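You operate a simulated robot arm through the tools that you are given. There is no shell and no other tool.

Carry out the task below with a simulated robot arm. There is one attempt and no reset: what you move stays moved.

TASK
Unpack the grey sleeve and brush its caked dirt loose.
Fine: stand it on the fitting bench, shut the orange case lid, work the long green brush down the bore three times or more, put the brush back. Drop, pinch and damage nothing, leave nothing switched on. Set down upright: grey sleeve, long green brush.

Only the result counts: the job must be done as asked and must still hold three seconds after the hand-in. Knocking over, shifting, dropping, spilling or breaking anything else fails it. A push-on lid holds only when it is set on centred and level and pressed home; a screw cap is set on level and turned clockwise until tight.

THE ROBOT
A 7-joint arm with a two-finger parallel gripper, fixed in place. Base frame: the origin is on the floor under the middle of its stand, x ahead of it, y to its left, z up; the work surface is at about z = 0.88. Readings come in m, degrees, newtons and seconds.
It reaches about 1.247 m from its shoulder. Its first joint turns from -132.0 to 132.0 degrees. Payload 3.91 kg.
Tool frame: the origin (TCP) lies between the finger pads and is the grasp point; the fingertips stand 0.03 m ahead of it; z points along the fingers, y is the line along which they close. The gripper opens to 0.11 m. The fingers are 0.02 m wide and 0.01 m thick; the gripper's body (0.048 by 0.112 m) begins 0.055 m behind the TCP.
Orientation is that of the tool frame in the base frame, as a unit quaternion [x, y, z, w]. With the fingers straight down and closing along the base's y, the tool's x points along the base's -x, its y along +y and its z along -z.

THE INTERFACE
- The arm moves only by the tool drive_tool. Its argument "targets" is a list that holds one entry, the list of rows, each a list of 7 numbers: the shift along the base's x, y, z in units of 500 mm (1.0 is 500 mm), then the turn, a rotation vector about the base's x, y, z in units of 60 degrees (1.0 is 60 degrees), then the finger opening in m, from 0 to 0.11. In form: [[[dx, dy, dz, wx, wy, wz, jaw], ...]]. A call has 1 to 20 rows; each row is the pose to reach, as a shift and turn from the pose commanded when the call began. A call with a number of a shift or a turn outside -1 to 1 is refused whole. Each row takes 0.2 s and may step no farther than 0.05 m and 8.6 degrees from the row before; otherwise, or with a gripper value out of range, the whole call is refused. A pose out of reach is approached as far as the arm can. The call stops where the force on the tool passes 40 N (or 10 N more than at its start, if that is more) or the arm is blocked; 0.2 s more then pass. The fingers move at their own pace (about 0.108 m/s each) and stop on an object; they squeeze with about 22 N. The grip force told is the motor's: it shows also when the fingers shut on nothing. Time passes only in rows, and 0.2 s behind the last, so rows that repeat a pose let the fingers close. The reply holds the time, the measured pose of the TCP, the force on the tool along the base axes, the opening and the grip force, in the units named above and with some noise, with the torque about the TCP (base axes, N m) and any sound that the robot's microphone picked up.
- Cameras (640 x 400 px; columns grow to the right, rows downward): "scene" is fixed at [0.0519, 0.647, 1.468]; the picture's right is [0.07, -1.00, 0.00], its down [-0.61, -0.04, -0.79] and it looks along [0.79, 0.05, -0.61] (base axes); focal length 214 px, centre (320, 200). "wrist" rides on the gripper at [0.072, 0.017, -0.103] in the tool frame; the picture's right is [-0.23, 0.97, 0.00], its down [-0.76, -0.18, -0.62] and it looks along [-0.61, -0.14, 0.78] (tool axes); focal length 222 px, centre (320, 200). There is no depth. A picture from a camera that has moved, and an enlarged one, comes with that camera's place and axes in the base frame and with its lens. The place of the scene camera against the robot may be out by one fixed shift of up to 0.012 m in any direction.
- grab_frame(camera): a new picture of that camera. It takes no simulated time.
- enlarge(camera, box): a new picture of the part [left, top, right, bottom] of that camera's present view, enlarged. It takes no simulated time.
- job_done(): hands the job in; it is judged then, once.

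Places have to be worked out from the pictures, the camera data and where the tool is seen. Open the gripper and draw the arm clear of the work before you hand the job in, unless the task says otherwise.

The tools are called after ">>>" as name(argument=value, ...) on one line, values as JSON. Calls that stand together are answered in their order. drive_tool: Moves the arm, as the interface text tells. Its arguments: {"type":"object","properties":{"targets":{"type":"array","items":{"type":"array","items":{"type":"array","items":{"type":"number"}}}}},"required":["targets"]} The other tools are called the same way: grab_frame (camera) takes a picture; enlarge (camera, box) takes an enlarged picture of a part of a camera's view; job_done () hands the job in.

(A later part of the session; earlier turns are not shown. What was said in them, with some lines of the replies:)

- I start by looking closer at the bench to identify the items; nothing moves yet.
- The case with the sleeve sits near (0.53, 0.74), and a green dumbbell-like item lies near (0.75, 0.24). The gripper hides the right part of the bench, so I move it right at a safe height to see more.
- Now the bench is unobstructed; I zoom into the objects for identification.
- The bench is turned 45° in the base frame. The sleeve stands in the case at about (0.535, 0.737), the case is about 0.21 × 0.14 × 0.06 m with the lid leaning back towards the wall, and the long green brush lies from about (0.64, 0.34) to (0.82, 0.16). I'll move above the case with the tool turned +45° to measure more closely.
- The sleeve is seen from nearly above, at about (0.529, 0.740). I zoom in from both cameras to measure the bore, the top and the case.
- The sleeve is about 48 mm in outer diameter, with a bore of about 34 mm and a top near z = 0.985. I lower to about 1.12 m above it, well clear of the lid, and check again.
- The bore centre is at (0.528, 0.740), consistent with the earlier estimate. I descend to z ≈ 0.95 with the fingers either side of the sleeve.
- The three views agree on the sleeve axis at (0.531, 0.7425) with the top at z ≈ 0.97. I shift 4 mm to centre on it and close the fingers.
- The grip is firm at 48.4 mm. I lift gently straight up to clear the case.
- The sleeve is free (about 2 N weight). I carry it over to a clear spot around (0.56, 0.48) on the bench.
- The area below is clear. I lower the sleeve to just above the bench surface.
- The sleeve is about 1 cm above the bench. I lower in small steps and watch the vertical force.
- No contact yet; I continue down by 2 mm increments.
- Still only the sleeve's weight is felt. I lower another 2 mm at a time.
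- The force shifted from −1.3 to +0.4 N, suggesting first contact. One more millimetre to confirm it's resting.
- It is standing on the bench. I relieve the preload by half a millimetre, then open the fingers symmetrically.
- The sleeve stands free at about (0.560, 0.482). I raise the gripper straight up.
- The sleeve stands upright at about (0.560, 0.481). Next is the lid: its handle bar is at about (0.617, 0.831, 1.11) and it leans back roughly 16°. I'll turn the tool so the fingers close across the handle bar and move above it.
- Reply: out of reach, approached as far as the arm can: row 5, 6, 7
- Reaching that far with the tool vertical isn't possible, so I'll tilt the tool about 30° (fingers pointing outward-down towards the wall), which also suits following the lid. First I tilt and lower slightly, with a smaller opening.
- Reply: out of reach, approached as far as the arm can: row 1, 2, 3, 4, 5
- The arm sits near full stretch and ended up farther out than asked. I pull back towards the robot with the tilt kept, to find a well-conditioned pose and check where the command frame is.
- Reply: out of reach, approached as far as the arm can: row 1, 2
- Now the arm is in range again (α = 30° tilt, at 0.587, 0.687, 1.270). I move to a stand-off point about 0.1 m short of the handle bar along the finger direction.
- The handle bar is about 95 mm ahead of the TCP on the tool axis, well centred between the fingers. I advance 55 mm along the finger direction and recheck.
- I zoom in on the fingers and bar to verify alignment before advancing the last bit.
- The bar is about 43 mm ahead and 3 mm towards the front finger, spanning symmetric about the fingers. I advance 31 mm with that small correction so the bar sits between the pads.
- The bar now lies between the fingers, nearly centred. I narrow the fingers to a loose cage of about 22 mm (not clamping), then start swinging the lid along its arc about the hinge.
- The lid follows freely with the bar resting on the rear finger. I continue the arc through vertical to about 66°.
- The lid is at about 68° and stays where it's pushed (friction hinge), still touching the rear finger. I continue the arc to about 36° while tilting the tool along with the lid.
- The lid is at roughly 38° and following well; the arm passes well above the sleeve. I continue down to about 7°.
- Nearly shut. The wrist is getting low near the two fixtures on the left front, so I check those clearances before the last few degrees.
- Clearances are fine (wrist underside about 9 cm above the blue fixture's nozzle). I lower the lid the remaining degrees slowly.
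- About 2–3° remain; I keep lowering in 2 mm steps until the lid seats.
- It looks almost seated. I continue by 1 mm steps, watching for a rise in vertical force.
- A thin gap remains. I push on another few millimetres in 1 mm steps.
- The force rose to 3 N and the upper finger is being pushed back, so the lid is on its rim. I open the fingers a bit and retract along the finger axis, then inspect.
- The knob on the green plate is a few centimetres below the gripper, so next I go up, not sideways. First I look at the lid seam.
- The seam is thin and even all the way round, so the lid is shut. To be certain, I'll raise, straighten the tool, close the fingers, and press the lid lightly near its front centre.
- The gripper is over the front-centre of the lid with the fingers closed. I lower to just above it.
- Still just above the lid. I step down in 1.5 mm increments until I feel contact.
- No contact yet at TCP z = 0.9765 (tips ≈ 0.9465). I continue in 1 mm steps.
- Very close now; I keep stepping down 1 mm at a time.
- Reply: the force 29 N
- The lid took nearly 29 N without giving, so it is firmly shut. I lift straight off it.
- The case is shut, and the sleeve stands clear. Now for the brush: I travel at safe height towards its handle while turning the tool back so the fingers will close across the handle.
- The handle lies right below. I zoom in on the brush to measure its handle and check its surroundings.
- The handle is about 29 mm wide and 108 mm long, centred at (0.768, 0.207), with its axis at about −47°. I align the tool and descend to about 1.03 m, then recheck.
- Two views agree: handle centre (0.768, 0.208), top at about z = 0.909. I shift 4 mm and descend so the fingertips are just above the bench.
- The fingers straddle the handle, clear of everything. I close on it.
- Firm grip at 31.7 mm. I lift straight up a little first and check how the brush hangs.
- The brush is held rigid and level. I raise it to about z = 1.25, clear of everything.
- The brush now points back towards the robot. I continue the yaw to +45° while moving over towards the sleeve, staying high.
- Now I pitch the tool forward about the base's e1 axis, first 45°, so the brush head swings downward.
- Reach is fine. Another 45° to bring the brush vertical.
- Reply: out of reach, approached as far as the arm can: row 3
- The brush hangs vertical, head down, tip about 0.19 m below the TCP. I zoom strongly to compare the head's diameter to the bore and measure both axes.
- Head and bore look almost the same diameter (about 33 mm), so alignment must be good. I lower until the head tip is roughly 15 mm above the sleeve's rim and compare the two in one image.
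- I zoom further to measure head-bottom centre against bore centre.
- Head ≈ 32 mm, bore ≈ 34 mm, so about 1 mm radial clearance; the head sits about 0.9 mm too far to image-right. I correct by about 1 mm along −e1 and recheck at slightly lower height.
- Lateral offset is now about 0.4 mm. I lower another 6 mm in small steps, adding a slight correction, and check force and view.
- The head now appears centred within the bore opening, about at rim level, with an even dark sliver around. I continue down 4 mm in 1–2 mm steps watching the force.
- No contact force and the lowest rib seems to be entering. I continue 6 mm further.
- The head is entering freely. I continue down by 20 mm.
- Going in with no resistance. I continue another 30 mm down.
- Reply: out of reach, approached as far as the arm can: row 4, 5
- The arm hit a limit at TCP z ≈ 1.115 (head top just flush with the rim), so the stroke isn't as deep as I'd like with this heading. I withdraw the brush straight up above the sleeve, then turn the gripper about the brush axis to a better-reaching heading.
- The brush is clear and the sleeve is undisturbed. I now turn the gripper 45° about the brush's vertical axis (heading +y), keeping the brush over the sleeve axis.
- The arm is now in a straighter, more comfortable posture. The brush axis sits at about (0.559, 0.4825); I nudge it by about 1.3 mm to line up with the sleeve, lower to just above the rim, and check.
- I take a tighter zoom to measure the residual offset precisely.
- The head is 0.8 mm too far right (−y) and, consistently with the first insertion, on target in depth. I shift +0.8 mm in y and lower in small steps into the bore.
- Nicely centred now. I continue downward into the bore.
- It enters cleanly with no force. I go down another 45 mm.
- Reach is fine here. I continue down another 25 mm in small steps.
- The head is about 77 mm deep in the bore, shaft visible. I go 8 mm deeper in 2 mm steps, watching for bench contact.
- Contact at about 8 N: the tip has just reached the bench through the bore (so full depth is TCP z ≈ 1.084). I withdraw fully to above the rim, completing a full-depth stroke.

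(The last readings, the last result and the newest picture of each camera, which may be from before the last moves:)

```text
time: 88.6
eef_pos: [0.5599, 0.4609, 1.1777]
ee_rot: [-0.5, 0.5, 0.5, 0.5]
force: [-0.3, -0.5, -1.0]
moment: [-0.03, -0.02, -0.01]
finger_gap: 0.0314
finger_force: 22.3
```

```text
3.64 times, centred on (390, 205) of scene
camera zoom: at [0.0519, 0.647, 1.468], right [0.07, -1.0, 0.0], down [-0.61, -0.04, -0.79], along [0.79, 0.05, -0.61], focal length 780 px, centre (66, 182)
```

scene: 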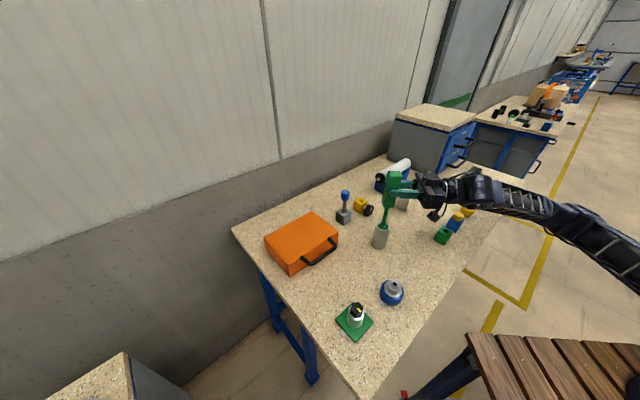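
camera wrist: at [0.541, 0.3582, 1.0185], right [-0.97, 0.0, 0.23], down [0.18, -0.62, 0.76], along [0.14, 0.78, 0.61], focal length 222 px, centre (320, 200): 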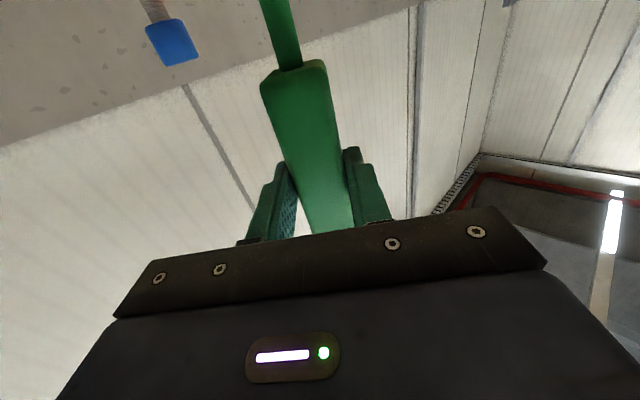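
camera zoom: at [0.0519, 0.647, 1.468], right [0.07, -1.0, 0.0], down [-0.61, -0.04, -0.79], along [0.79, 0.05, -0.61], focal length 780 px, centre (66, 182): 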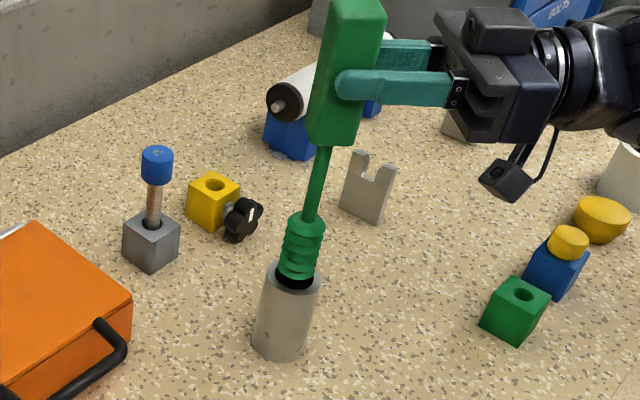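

Still well aligned (offset under 0.3 mm, about 10 mm above the rim). Second stroke: down to about 4 mm above the bench.

>>> drive_tool(targets=[[[0, 0, -0.008, 0, 0, 0, 0.01], [0, 0, -0.016, 0, 0, 0, 0.01], [0, 0, -0.024, 0, 0, 0, 0.01], [0, 0, -0.036, 0, 0, 0, 0.01], [0, 0, -0.055, 0, 0, 0, 0.01], [0, 0, -0.08, 0, 0, 0, 0.01], [0, 0, -0.105, 0, 0, 0, 0.01], [0, 0, -0.13, 0, 0, 0, 0.01], [0, 0, -0.155, 0, 0, 0, 0.01], [0, 0, -0.175, 0, 0, 0, 0.01], [0, 0, -0.18, 0, 0, 0, 0.01], [0, 0, -0.18, 0, 0, 0, 0.01]]])

>>> enlarge(camera="scene", box=[350, 150, 430, 260])

```text
time: 91.2
eef_pos: [0.5598, 0.4622, 1.0871]
ee_rot: [0.5, -0.5, -0.5, -0.5]
force: [-0.7, -0.3, -1.3]
moment: [0.03, -0.02, -0.02]
finger_gap: 0.0314
finger_force: 22.4
```

```text
3.64 times, centred on (390, 205) of scene
camera zoom: at [0.0519, 0.647, 1.468], right [0.07, -1.0, 0.0], down [-0.61, -0.04, -0.79], along [0.79, 0.05, -0.61], focal length 780 px, centre (66, 182)
```

zoom: 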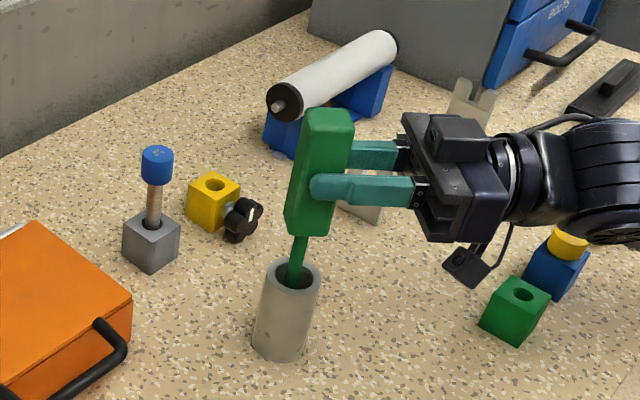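

Second stroke reached full depth with no force. I withdraw again above the rim.

>>> drive_tool(targets=[[[0, 0, 0.02, 0, 0, 0, 0.01], [0, 0, 0.045, 0, 0, 0, 0.01], [0, 0, 0.07, 0, 0, 0, 0.01], [0, 0, 0.095, 0, 0, 0, 0.01], [0, 0, 0.12, 0, 0, 0, 0.01], [0, 0, 0.145, 0, 0, 0, 0.01], [0, 0, 0.17, 0, 0, 0, 0.01], [0, 0, 0.18, 0, 0, 0, 0.01], [0, 0, 0.18, 0, 0, 0, 0.01]]])

>>> enlarge(camera="scene", box=[376, 214, 396, 230])

```text
time: 93.2
eef_pos: [0.5583, 0.4616, 1.1783]
ee_rot: [-0.5, 0.5, 0.5, 0.5]
force: [0.9, -0.4, -0.7]
moment: [-0.02, 0.01, -0.02]
finger_gap: 0.0316
finger_force: 21.9
```

```text
16.00 times, centred on (386, 222) of scene
camera zoom: at [0.0519, 0.647, 1.468], right [0.07, -1.0, 0.0], down [-0.61, -0.04, -0.79], along [0.79, 0.05, -0.61], focal length 3432 px, centre (-736, -152)
```

zoom: 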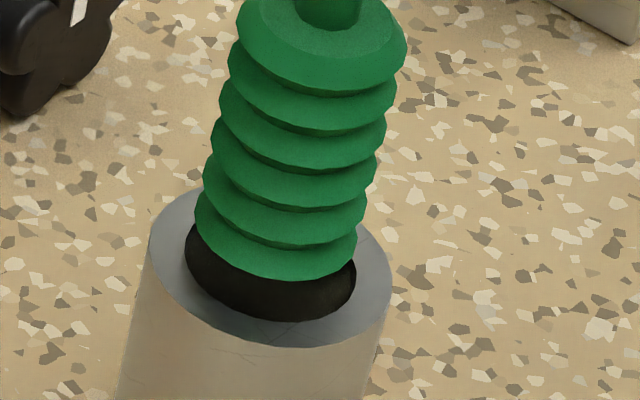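

The bore already looks lighter — dirt is coming loose. The head is about 0.8 mm left now, so I correct −0.7 mm in y and do the third stroke down.

>>> drive_tool(targets=[[[0, -0.0014, -0.004, 0, 0, 0, 0.01], [0, -0.0014, -0.01, 0, 0, 0, 0.01], [0, -0.0014, -0.018, 0, 0, 0, 0.01], [0, -0.0014, -0.026, 0, 0, 0, 0.01], [0, -0.0014, -0.038, 0, 0, 0, 0.01], [0, -0.0014, -0.055, 0, 0, 0, 0.01], [0, -0.0014, -0.08, 0, 0, 0, 0.01], [0, -0.0014, -0.105, 0, 0, 0, 0.01], [0, -0.0014, -0.13, 0, 0, 0, 0.01], [0, -0.0014, -0.155, 0, 0, 0, 0.01], [0, -0.0014, -0.175, 0, 0, 0, 0.01], [0, -0.0014, -0.181, 0, 0, 0, 0.01], [0, -0.0014, -0.181, 0, 0, 0, 0.01]]])

>>> drive_tool(targets=[[[0, 0, 0.02, 0, 0, 0, 0.01], [0, 0, 0.045, 0, 0, 0, 0.01], [0, 0, 0.07, 0, 0, 0, 0.01], [0, 0, 0.095, 0, 0, 0, 0.01], [0, 0, 0.12, 0, 0, 0, 0.01], [0, 0, 0.145, 0, 0, 0, 0.01], [0, 0, 0.17, 0, 0, 0, 0.01], [0, 0, 0.181, 0, 0, 0, 0.01], [0, 0, 0.181, 0, 0, 0, 0.01]]])

>>> enlarge(camera="scene", box=[376, 214, 396, 230])

```text
time: 96.0
eef_pos: [0.5584, 0.46, 1.0874]
ee_rot: [-0.499, 0.501, 0.499, 0.501]
force: [0.0, -1.0, -0.2]
moment: [0.01, -0.02, 0.0]
finger_gap: 0.0315
finger_force: 21.9
```

```text
time: 98.0
eef_pos: [0.5587, 0.4598, 1.1769]
ee_rot: [-0.5, 0.5, 0.5, 0.5]
force: [-0.1, -0.7, -1.4]
moment: [0.02, -0.03, -0.01]
finger_gap: 0.0313
finger_force: 22.0
```

```text
16.00 times, centred on (386, 222) of scene
camera zoom: at [0.0519, 0.647, 1.468], right [0.07, -1.0, 0.0], down [-0.61, -0.04, -0.79], along [0.79, 0.05, -0.61], focal length 3432 px, centre (-736, -152)
```

zoom: 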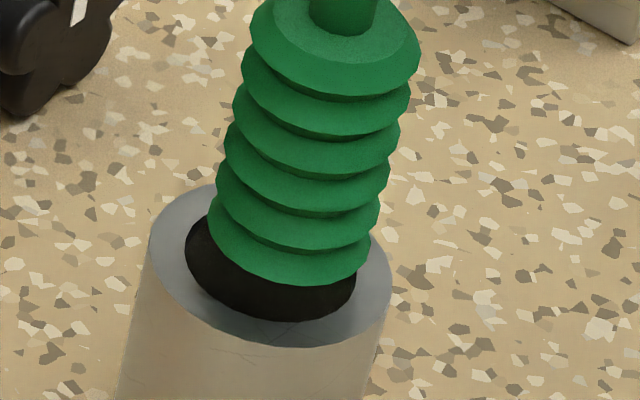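

Three full-depth strokes are done, and the sleeve has not moved. The head now sits about 2 mm right; I re-centre before making extra strokes for margin.

>>> drive_tool(targets=[[[0, 0.002, 0, 0, 0, 0, 0.01], [0, 0.0036, 0, 0, 0, 0, 0.01], [0, 0.0036, 0, 0, 0, 0, 0.01], [0, 0.0036, 0, 0, 0, 0, 0.01]]])

>>> enlarge(camera="scene", box=[376, 214, 396, 230])

>>> grab_frame(camera="wrist")

```text
time: 99.0
eef_pos: [0.5581, 0.463, 1.1776]
ee_rot: [-0.5, 0.5, 0.5, 0.501]
force: [-0.2, 0.0, -1.2]
moment: [-0.02, -0.02, -0.01]
finger_gap: 0.0314
finger_force: 21.5
```

```text
16.00 times, centred on (386, 222) of scene
camera zoom: at [0.0519, 0.647, 1.468], right [0.07, -1.0, 0.0], down [-0.61, -0.04, -0.79], along [0.79, 0.05, -0.61], focal length 3432 px, centre (-736, -152)
```

zoom: 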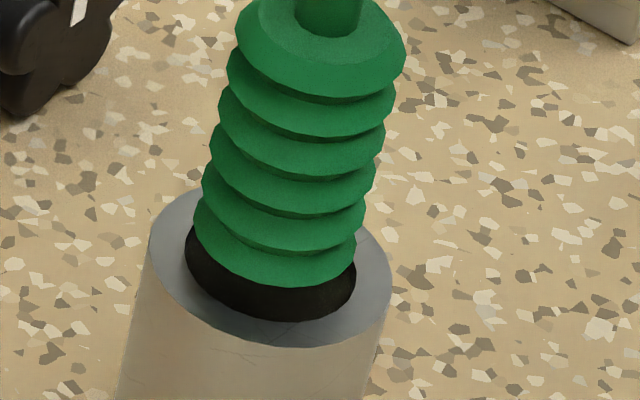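

```text
taken
camera wrist: at [0.5416, 0.3589, 1.1046], right [-0.97, 0.0, 0.23], down [0.18, -0.62, 0.76], along [0.14, 0.78, 0.61], focal length 222 px, centre (320, 200)
```

wrist: 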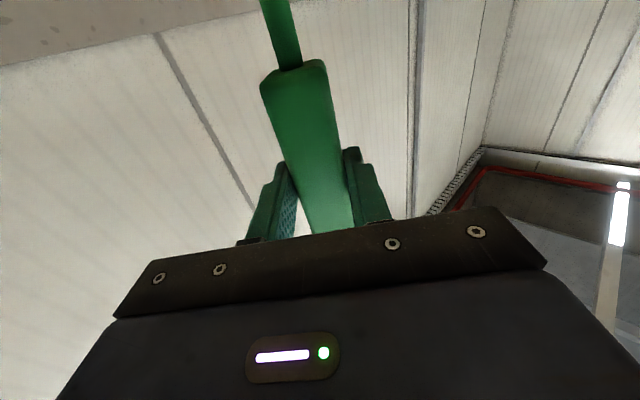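

Centred to within 0.6 mm. I do a fourth stroke, down and back up.

>>> drive_tool(targets=[[[0, -0.0004, -0.006, 0, 0, 0, 0.01], [0, -0.0004, -0.012, 0, 0, 0, 0.01], [0, -0.0004, -0.02, 0, 0, 0, 0.01], [0, -0.0004, -0.028, 0, 0, 0, 0.01], [0, -0.0004, -0.04, 0, 0, 0, 0.01], [0, -0.0004, -0.06, 0, 0, 0, 0.01], [0, -0.0004, -0.085, 0, 0, 0, 0.01], [0, -0.0004, -0.11, 0, 0, 0, 0.01], [0, -0.0004, -0.135, 0, 0, 0, 0.01], [0, -0.0004, -0.16, 0, 0, 0, 0.01], [0, -0.0004, -0.178, 0, 0, 0, 0.01], [0, -0.0004, -0.18, 0, 0, 0, 0.01], [0, -0.0004, -0.18, 0, 0, 0, 0.01]]])

>>> drive_tool(targets=[[[0, 0, 0.02, 0, 0, 0, 0.01], [0, 0, 0.045, 0, 0, 0, 0.01], [0, 0, 0.07, 0, 0, 0, 0.01], [0, 0, 0.095, 0, 0, 0, 0.01], [0, 0, 0.12, 0, 0, 0, 0.01], [0, 0, 0.145, 0, 0, 0, 0.01], [0, 0, 0.17, 0, 0, 0, 0.01], [0, 0, 0.181, 0, 0, 0, 0.01], [0, 0, 0.181, 0, 0, 0, 0.01]]])

>>> enlarge(camera="scene", box=[376, 214, 396, 230])

```text
time: 101.8
eef_pos: [0.5588, 0.4631, 1.0879]
ee_rot: [-0.5, 0.5, 0.5, 0.5]
force: [0.8, -0.2, 0.3]
moment: [-0.04, -0.02, -0.01]
finger_gap: 0.0314
finger_force: 22.1
```

```text
time: 103.8
eef_pos: [0.5588, 0.4644, 1.1782]
ee_rot: [-0.5, 0.5, 0.5, 0.5]
force: [0.5, 0.3, -1.3]
moment: [0.0, 0.03, 0.04]
finger_gap: 0.0317
finger_force: 21.8
```

```text
16.00 times, centred on (386, 222) of scene
camera zoom: at [0.0519, 0.647, 1.468], right [0.07, -1.0, 0.0], down [-0.61, -0.04, -0.79], along [0.79, 0.05, -0.61], focal length 3432 px, centre (-736, -152)
```

zoom: 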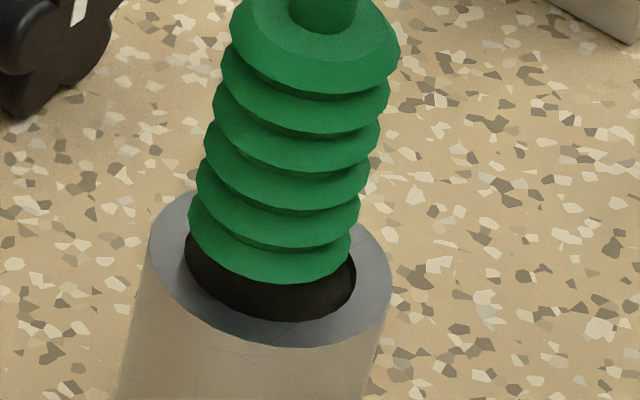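

Four full strokes done. I raise the brush well clear and inspect the sleeve.

>>> drive_tool(targets=[[[0, 0, 0.05, 0, 0, 0, 0.01], [0, 0, 0.12, 0, 0, 0, 0.01], [0, 0, 0.19, 0, 0, 0, 0.01], [0, 0, 0.22, 0, 0, 0, 0.01]]])

>>> enlarge(camera="scene", box=[365, 210, 395, 250])

>>> grab_frame(camera="scene")

```text
time: 104.8
eef_pos: [0.5599, 0.4605, 1.2901]
ee_rot: [-0.5, 0.5, 0.5, 0.5]
force: [0.3, -0.2, -1.0]
moment: [-0.05, 0.04, -0.03]
finger_gap: 0.0316
finger_force: 22.2
```

```text
10.00 times, centred on (380, 230) of scene
camera zoom: at [0.0519, 0.647, 1.468], right [0.07, -1.0, 0.0], down [-0.61, -0.04, -0.79], along [0.79, 0.05, -0.61], focal length 2145 px, centre (-280, -100)
```

zoom: 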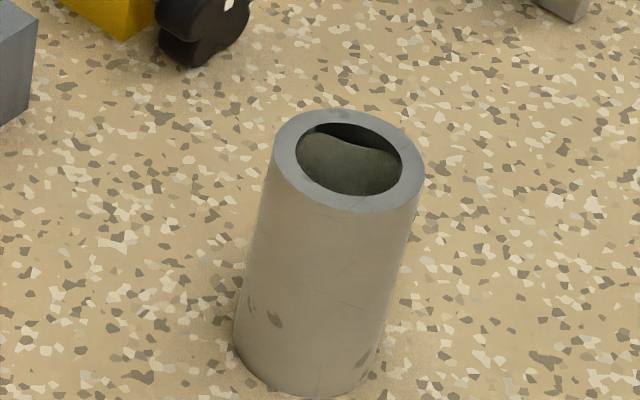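

```text
taken
```

scene: 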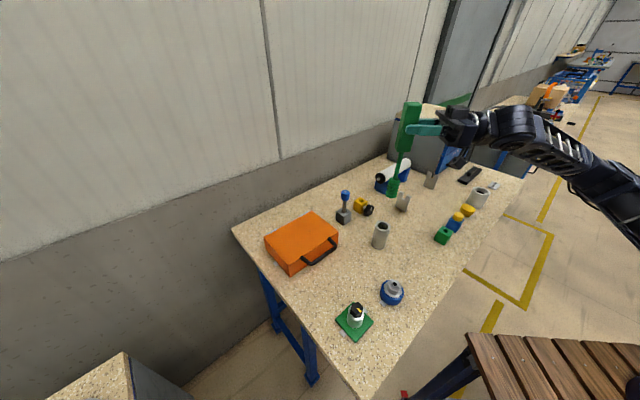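

The bore now looks cleaned (light grey instead of black), and the sleeve stands as before. Now I return the brush: first I pitch the tool back down by 45° at height, reversing the earlier swing.

>>> drive_tool(targets=[[[0, 0, 0, -0.125, 0, 0, 0.01], [0, 0, 0, -0.25, 0, 0, 0.01], [0, 0, 0, -0.375, 0, 0, 0.01], [0, 0, 0, -0.5, 0, 0, 0.01], [0, 0, 0, -0.625, 0, 0, 0.01], [0, 0, 0, -0.75, 0, 0, 0.01], [0, 0, 0, -0.75, 0, 0, 0.01]]])

>>> grab_frame(camera="scene")

```text
time: 106.4
eef_pos: [0.5582, 0.4626, 1.2881]
ee_rot: [-0.653, 0.654, 0.269, 0.271]
force: [0.3, 0.2, -0.9]
moment: [0.0, 0.02, 0.02]
finger_gap: 0.0316
finger_force: 21.7
```

```text
taken
```

scene: 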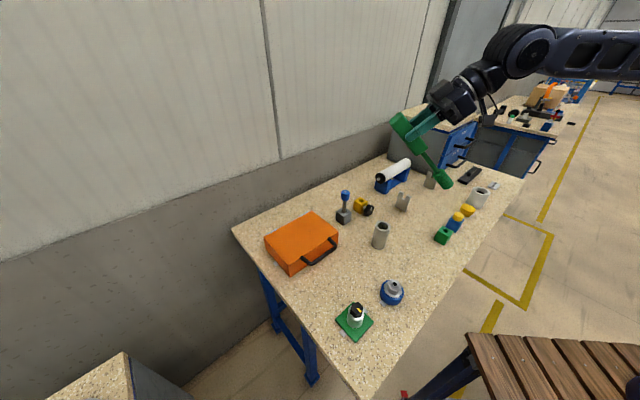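

Going well; the second 45° brings the tool pointing straight down with the brush level.

>>> drive_tool(targets=[[[0, 0, 0, -0.125, 0, 0, 0.01], [0, 0, 0, -0.25, 0, 0, 0.01], [0, 0, 0, -0.375, 0, 0, 0.01], [0, 0, 0, -0.5, 0, 0, 0.01], [0, 0, 0, -0.625, 0, 0, 0.01], [0, 0, 0, -0.75, 0, 0, 0.01], [0, 0, 0, -0.75, 0, 0, 0.01]]])

>>> grab_frame(camera="scene")

```text
time: 108.0
eef_pos: [0.5587, 0.4622, 1.2891]
ee_rot: [-0.707, 0.707, 0.0, -0.001]
force: [-0.8, 0.3, -1.3]
moment: [0.0, 0.02, 0.0]
finger_gap: 0.0315
finger_force: 22.1
```

```text
taken
```

scene: 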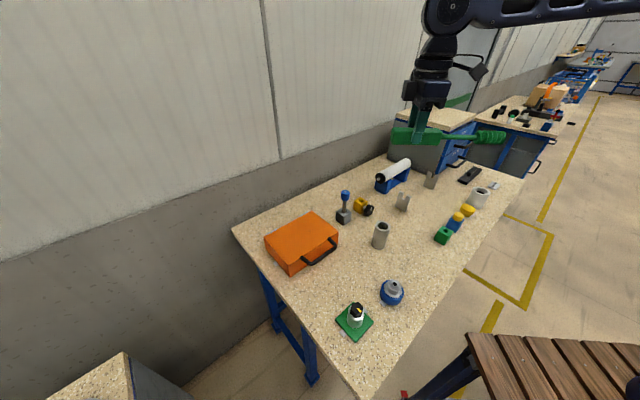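

The brush is level again. I now yaw back by 137° in three parts while travelling to above its original place.

>>> drive_tool(targets=[[[0.0235, -0.0282, -0.004, 0, 0, -0.12685, 0.01], [0.0469, -0.0564, -0.008, 0, 0, -0.2537, 0.01], [0.0704, -0.0846, -0.012, 0, 0, -0.38055, 0.01], [0.0939, -0.1128, -0.016, 0, 0, -0.5074, 0.01], [0.1173, -0.141, -0.02, 0, 0, -0.63425, 0.01], [0.1408, -0.1692, -0.026, 0, 0, -0.7611, 0.01]]])

>>> drive_tool(targets=[[[0.0235, -0.0282, -0.004, 0, 0, -0.12685, 0.01], [0.0469, -0.0564, -0.008, 0, 0, -0.2537, 0.01], [0.0704, -0.0846, -0.012, 0, 0, -0.38055, 0.01], [0.0939, -0.1128, -0.016, 0, 0, -0.5074, 0.01], [0.1173, -0.141, -0.02, 0, 0, -0.63425, 0.01], [0.1408, -0.1692, -0.026, 0, 0, -0.7611, 0.01]]])

>>> drive_tool(targets=[[[0.0235, -0.0282, -0.004, 0, 0, -0.12685, 0.01], [0.0469, -0.0564, -0.008, 0, 0, -0.2537, 0.01], [0.0704, -0.0846, -0.012, 0, 0, -0.38055, 0.01], [0.0939, -0.1128, -0.016, 0, 0, -0.5074, 0.01], [0.1173, -0.141, -0.02, 0, 0, -0.63425, 0.01], [0.1408, -0.1692, -0.026, 0, 0, -0.7611, 0.01], [0.1408, -0.1692, -0.026, 0, 0, -0.7611, 0.01]]])

>>> grab_frame(camera="scene")

>>> grab_frame(camera="wrist")

```text
time: 109.4
eef_pos: [0.6287, 0.3785, 1.2755]
ee_rot: [-0.376, 0.927, 0.0, 0.0]
force: [-0.7, -1.2, -1.4]
moment: [-0.06, -0.01, -0.01]
finger_gap: 0.0316
finger_force: 22.3
```

```text
time: 110.8
eef_pos: [0.6972, 0.2954, 1.2609]
ee_rot: [0.012, 1.0, -0.001, 0.0]
force: [0.8, -0.5, -0.6]
moment: [0.01, -0.02, -0.02]
finger_gap: 0.0315
finger_force: 22.0
```

```text
time: 112.4
eef_pos: [0.7707, 0.209, 1.2493]
ee_rot: [0.399, 0.917, 0.0, 0.0]
force: [0.4, -0.6, -1.3]
moment: [0.01, 0.01, 0.0]
finger_gap: 0.0315
finger_force: 21.9
```

```text
taken
```

scene: 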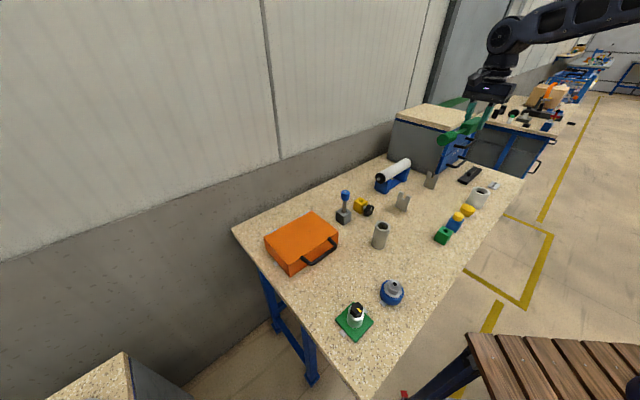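

```text
taken
camera wrist: at [0.7326, 0.2729, 1.3528], right [0.87, 0.5, 0.0], down [0.39, -0.68, 0.62], along [0.31, -0.54, -0.78], focal length 222 px, centre (320, 200)
```

wrist: 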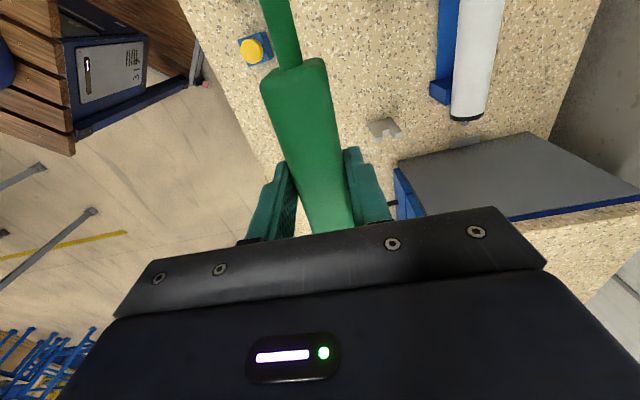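

Position and yaw match the pick-up pose to within a millimetre. I descend to about 1.5 cm above the bench.

>>> drive_tool(targets=[[[0, 0, -0.08, 0, 0, 0, 0.01], [0, 0, -0.16, 0, 0, 0, 0.01], [0, 0, -0.24, 0, 0, 0, 0.01], [0, 0, -0.32, 0, 0, 0, 0.01], [0, 0, -0.4, 0, 0, 0, 0.01], [0, 0, -0.48, 0, 0, 0, 0.01], [0, 0, -0.55, 0, 0, 0, 0.01], [0, 0, -0.6, 0, 0, 0, 0.01], [0, 0, -0.638, 0, 0, 0, 0.01], [0, 0, -0.638, 0, 0, 0, 0.01]]])

>>> enlarge(camera="scene", box=[400, 150, 490, 250])

>>> grab_frame(camera="wrist")

```text
time: 114.6
eef_pos: [0.7699, 0.2099, 0.9289]
ee_rot: [0.399, 0.917, 0.001, 0.0]
force: [-0.4, -0.1, -0.6]
moment: [-0.03, 0.01, -0.03]
finger_gap: 0.0315
finger_force: 21.9
```

```text
4.00 times, centred on (445, 200) of scene
camera zoom: at [0.0519, 0.647, 1.468], right [0.07, -1.0, 0.0], down [-0.61, -0.04, -0.79], along [0.79, 0.05, -0.61], focal length 858 px, centre (-180, 200)
```

zoom: 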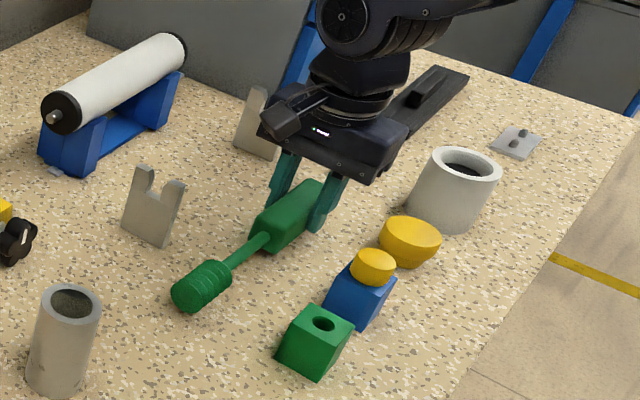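

```text
taken
camera wrist: at [0.7336, 0.2738, 1.0337], right [0.87, 0.5, 0.0], down [0.39, -0.68, 0.62], along [0.31, -0.54, -0.78], focal length 222 px, centre (320, 200)
```

wrist: 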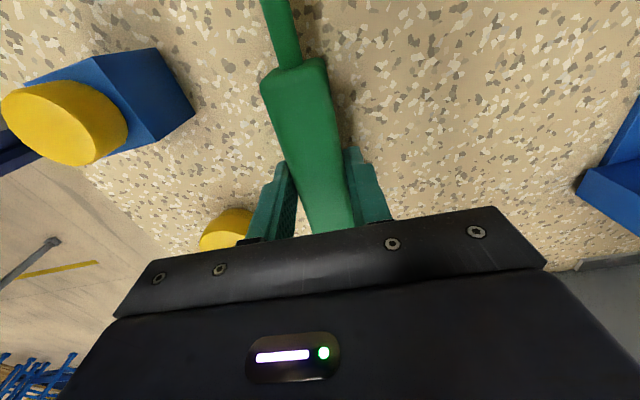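

About 14 mm to go. I correct a millimetre and lower in small steps, watching for touch.

>>> drive_tool(targets=[[[-0.001, -0.002, -0.008, 0, 0, 0, 0.01], [-0.001, -0.002, -0.016, 0, 0, 0, 0.01], [-0.001, -0.002, -0.022, 0, 0, 0, 0.01], [-0.001, -0.002, -0.022, 0, 0, 0, 0.01]]])

```text
time: 115.6
eef_pos: [0.7688, 0.2084, 0.9193]
ee_rot: [0.398, 0.917, 0.0, 0.001]
force: [-0.2, -0.1, -0.6]
moment: [-0.02, -0.02, -0.01]
finger_gap: 0.0314
finger_force: 22.5
```

>>> drive_tool(targets=[[[0, 0, -0.002, 0, 0, 0, 0.01], [0, 0, -0.004, 0, 0, 0, 0.01], [0, 0, -0.004, 0, 0, 0, 0.01]]])

>>> enlarge(camera="scene", box=[405, 180, 465, 240])

```text
time: 116.4
eef_pos: [0.7688, 0.2068, 0.9176]
ee_rot: [0.399, 0.917, 0.001, 0.0]
force: [0.5, 5.2, 15.2]
moment: [-0.2, -0.24, 0.07]
finger_gap: 0.0317
finger_force: 21.6
```

```text
6.67 times, centred on (435, 210) of scene
camera zoom: at [0.0519, 0.647, 1.468], right [0.07, -1.0, 0.0], down [-0.61, -0.04, -0.79], along [0.79, 0.05, -0.61], focal length 1430 px, centre (-447, 133)
```

zoom: 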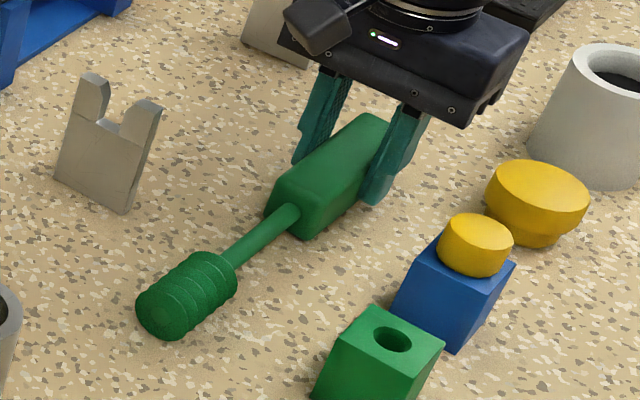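

It has touched down (15 N, mostly under the handle). I ease up by 0.7 mm and then open the fingers gradually.

>>> drive_tool(targets=[[[0, 0, 0.0014, 0, 0, 0, 0.01], [0, 0, 0.0014, 0, 0, 0, 0.01]]])

```text
time: 117.0
eef_pos: [0.7673, 0.2079, 0.9177]
ee_rot: [0.398, 0.917, -0.001, 0.0]
force: [2.2, 5.2, 12.5]
moment: [-0.08, -0.24, 0.1]
finger_gap: 0.0315
finger_force: 21.2
```

>>> drive_tool(targets=[[[0, 0, 0.0014, 0, 0, 0, 0.01], [0, 0, 0.0014, 0, 0, 0, 0.01]]])

```text
time: 117.6
eef_pos: [0.7684, 0.2064, 0.9177]
ee_rot: [0.399, 0.917, -0.001, 0.0]
force: [0.1, -1.0, 2.0]
moment: [-0.14, -0.1, -0.02]
finger_gap: 0.0315
finger_force: 22.1
```

Only about 2 N of contact remains. I open the fingers slowly.

>>> drive_tool(targets=[[[0, 0, 0, 0, 0, 0, 0.033], [0, 0, 0, 0, 0, 0, 0.036], [0, 0, 0, 0, 0, 0, 0.042], [0, 0, 0, 0, 0, 0, 0.055], [0, 0, 0, 0, 0, 0, 0.07], [0, 0, 0, 0, 0, 0, 0.07]]])

>>> enlarge(camera="scene", box=[405, 180, 465, 240])

>>> grab_frame(camera="wrist")

```text
time: 119.0
eef_pos: [0.7687, 0.2079, 0.9192]
ee_rot: [0.398, 0.917, -0.001, 0.0]
force: [0.4, -0.3, 0.3]
moment: [0.0, -0.01, 0.0]
finger_gap: 0.0701
finger_force: 0.1
```

```text
6.67 times, centred on (435, 210) of scene
camera zoom: at [0.0519, 0.647, 1.468], right [0.07, -1.0, 0.0], down [-0.61, -0.04, -0.79], along [0.79, 0.05, -0.61], focal length 1430 px, centre (-447, 133)
```

zoom: 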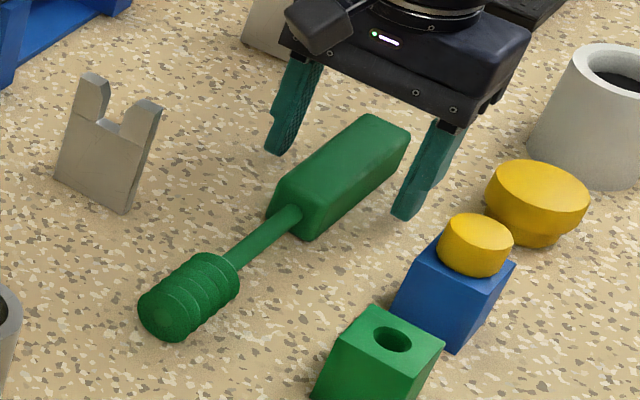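

```text
taken
camera wrist: at [0.7318, 0.2719, 1.0222], right [0.87, 0.5, 0.0], down [0.39, -0.68, 0.62], along [0.31, -0.54, -0.78], focal length 222 px, centre (320, 200)
```

wrist: 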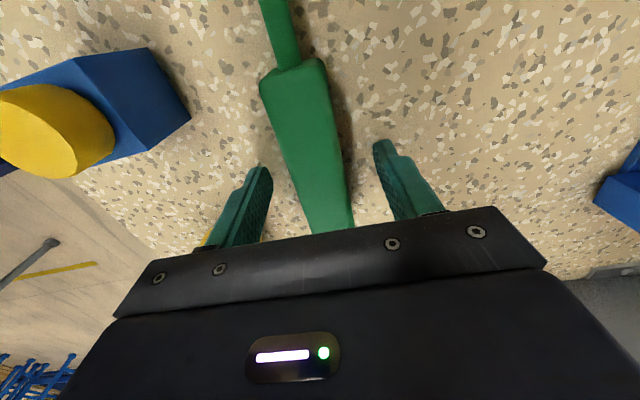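

The brush lies free on the bench. I lift straight up, then compare its place with the initial picture.

>>> drive_tool(targets=[[[0, 0, 0.03, 0, 0, 0, 0.07], [0, 0, 0.1, 0, 0, 0, 0.07], [0, 0, 0.18, 0, 0, 0, 0.07], [0, 0, 0.26, 0, 0, 0, 0.07], [0, 0, 0.35, 0, 0, 0, 0.07], [0, 0, 0.44, 0, 0, 0, 0.07], [0, 0, 0.53, 0, 0, 0, 0.07], [0, 0, 0.62, 0, 0, 0, 0.07]]])

>>> enlarge(camera="scene", box=[405, 190, 455, 240])

>>> grab_frame(camera="scene")

>>> enlarge(camera="scene", box=[230, 170, 430, 350])

```text
time: 120.8
eef_pos: [0.7691, 0.2067, 1.2296]
ee_rot: [0.398, 0.917, 0.0, -0.001]
force: [0.6, 0.6, 0.2]
moment: [-0.01, 0.0, 0.02]
finger_gap: 0.0695
finger_force: 0.0
```

```text
8.00 times, centred on (430, 215) of scene
camera zoom: at [0.0519, 0.647, 1.468], right [0.07, -1.0, 0.0], down [-0.61, -0.04, -0.79], along [0.79, 0.05, -0.61], focal length 1716 px, centre (-560, 80)
```

zoom: 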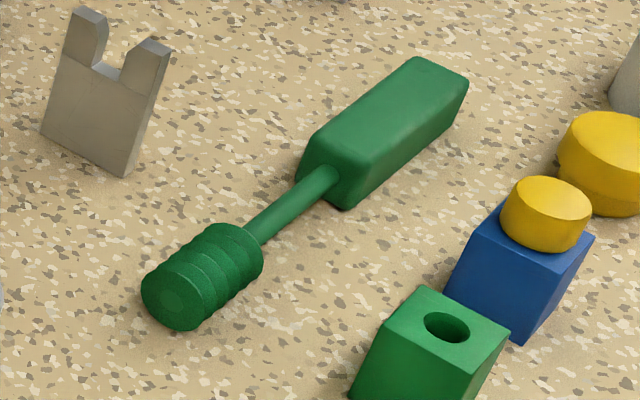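

```text
taken
```

scene: 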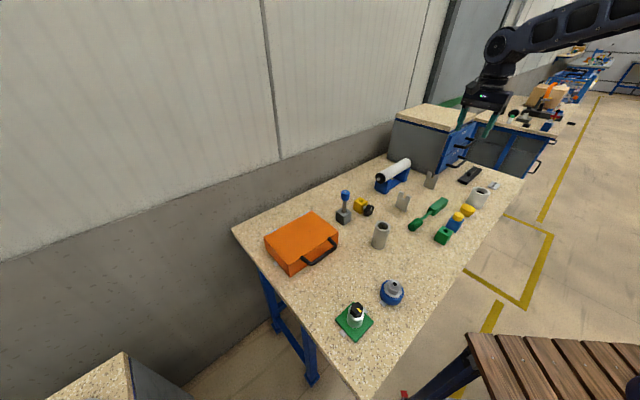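

```text
2.22 times, centred on (330, 260) of scene
camera zoom: at [0.0519, 0.647, 1.468], right [0.07, -1.0, 0.0], down [-0.61, -0.04, -0.79], along [0.79, 0.05, -0.61], focal length 477 px, centre (298, 67)
```

zoom: 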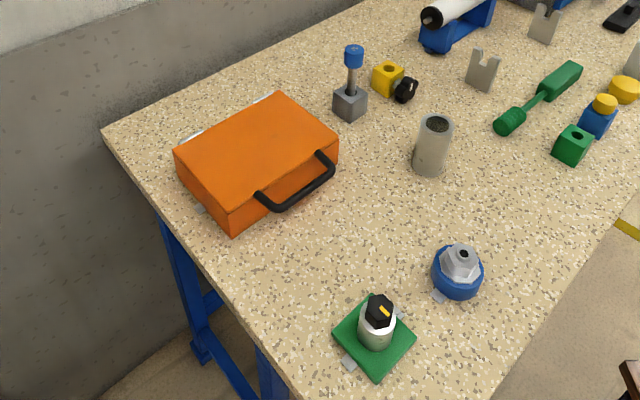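

The brush is back in its place (within a few millimetres, same side up), the sleeve stands upright, the lid is shut and all other items are where they were. I retract the arm up and off the bench with the gripper open.

>>> drive_tool(targets=[[[-0.03, 0, 0.06, 0, 0, 0.05, 0.09], [-0.1, -0.002, 0.11, 0, 0, 0.15, 0.11], [-0.17, -0.004, 0.15, 0, 0, 0.26, 0.11], [-0.24, -0.005, 0.18, 0, 0, 0.37, 0.11], [-0.32, -0.007, 0.2, 0, 0, 0.48, 0.11], [-0.4, -0.009, 0.22, 0, 0, 0.58, 0.11], [-0.48, -0.01, 0.22, 0, 0, 0.68, 0.11], [-0.56, -0.012, 0.22, 0, 0, 0.783, 0.11], [-0.638, -0.014, 0.22, 0, 0, 0.783, 0.11], [-0.638, -0.014, 0.22, 0, 0, 0.783, 0.11]]])

>>> grab_frame(camera="scene")

>>> enlarge(camera="scene", box=[235, 180, 415, 340])

>>> grab_frame(camera="wrist")

```text
time: 123.0
eef_pos: [0.4486, 0.1979, 1.3369]
ee_rot: [-0.001, 1.0, 0.0, 0.0]
force: [-0.2, -0.3, 0.3]
moment: [0.0, 0.04, 0.04]
finger_gap: 0.11
finger_force: 0.1
```

```text
taken
```

scene: 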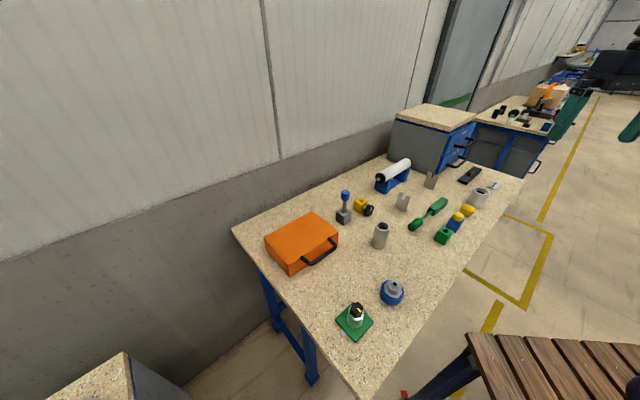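

```text
2.50 times, centred on (325, 260) of scene
camera zoom: at [0.0519, 0.647, 1.468], right [0.07, -1.0, 0.0], down [-0.61, -0.04, -0.79], along [0.79, 0.05, -0.61], focal length 536 px, centre (308, 50)
```

zoom: 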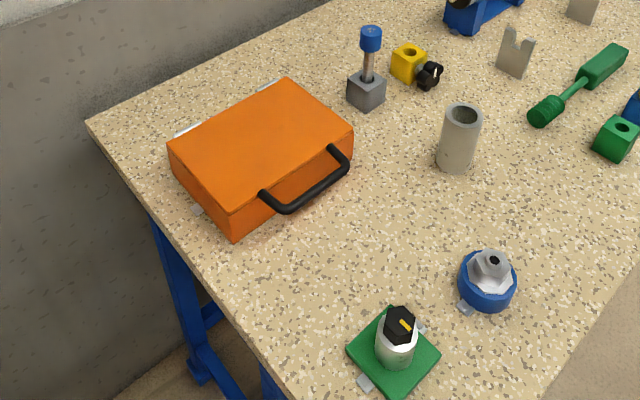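

```text
taken
camera wrist: at [0.3776, 0.214, 1.4414], right [0.23, 0.97, 0.0], down [0.76, -0.18, 0.62], along [0.61, -0.14, -0.78], focal length 222 px, centre (320, 200)
```

wrist: 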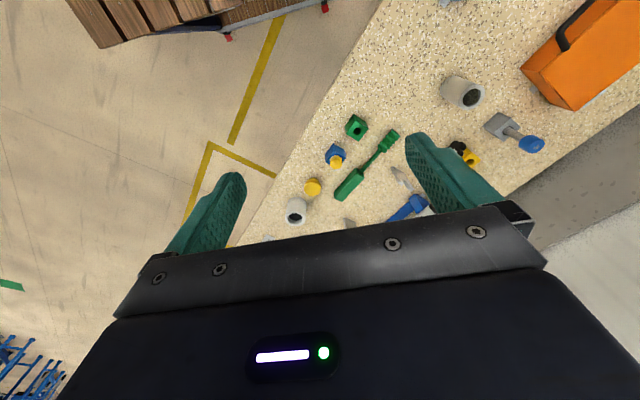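

The scene matches the start except for the shut case and the sleeve on the bench. One last close look at the sleeve's bore before handing in.

>>> enlarge(camera="scene", box=[365, 210, 395, 250])

>>> enlarge(camera="wrist", box=[320, 50, 560, 210])

```text
10.00 times, centred on (380, 230) of scene
camera zoom: at [0.0519, 0.647, 1.468], right [0.07, -1.0, 0.0], down [-0.61, -0.04, -0.79], along [0.79, 0.05, -0.61], focal length 2145 px, centre (-280, -100)
```

zoom: 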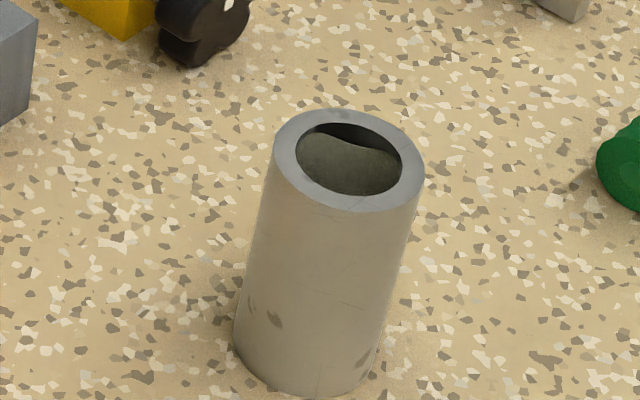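

```text
2.50 times, centred on (440, 130) of wrist
camera zoom: at [0.3776, 0.214, 1.4414], right [0.23, 0.97, 0.0], down [0.76, -0.18, 0.62], along [0.61, -0.14, -0.78], focal length 555 px, centre (20, 375)
```

zoom: 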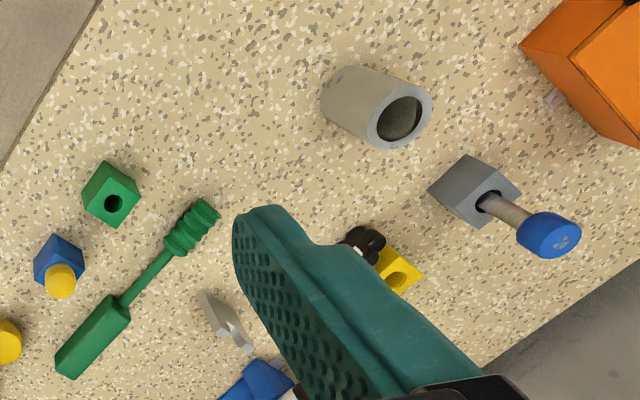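

The bore shows loosened, light-grey walls where it was black at the start. The sleeve is upright, the case is shut, the brush is back in place, and the arm is clear with the gripper open, so I hand the job in.

>>> job_done()

```text
The job is handed in.
```

I've handed the job in: the grey sleeve is unpacked, brushed and standing on the fitting bench. I don't have the judging result, so this is what the last pictures and readings showed.

- **Sleeve:** it stands upright on a clear spot near (0.56, 0.48). It did not move visibly during the brushing.
- **Orange case:** the lid is shut with a thin, even seam. It held when I pressed on it with about 29 N.
- **Brushing:** I ran the long green brush down the bore four times to full depth. An earlier fifth pass only got about halfway, because the arm ran out of reach. On the first full stroke the brush tip touched the bench with about 8 N. The bore went from black to light grey.
- **Brush:** it lies where it was, same side up. Its head is about 6 mm from its starting position. I took "put back" and "upright" to mean the way it lay at the start, not standing on its end.
- **Everything else:** no other item moved visibly, and nothing was switched on. The arm is clear of the bench with the gripper open.
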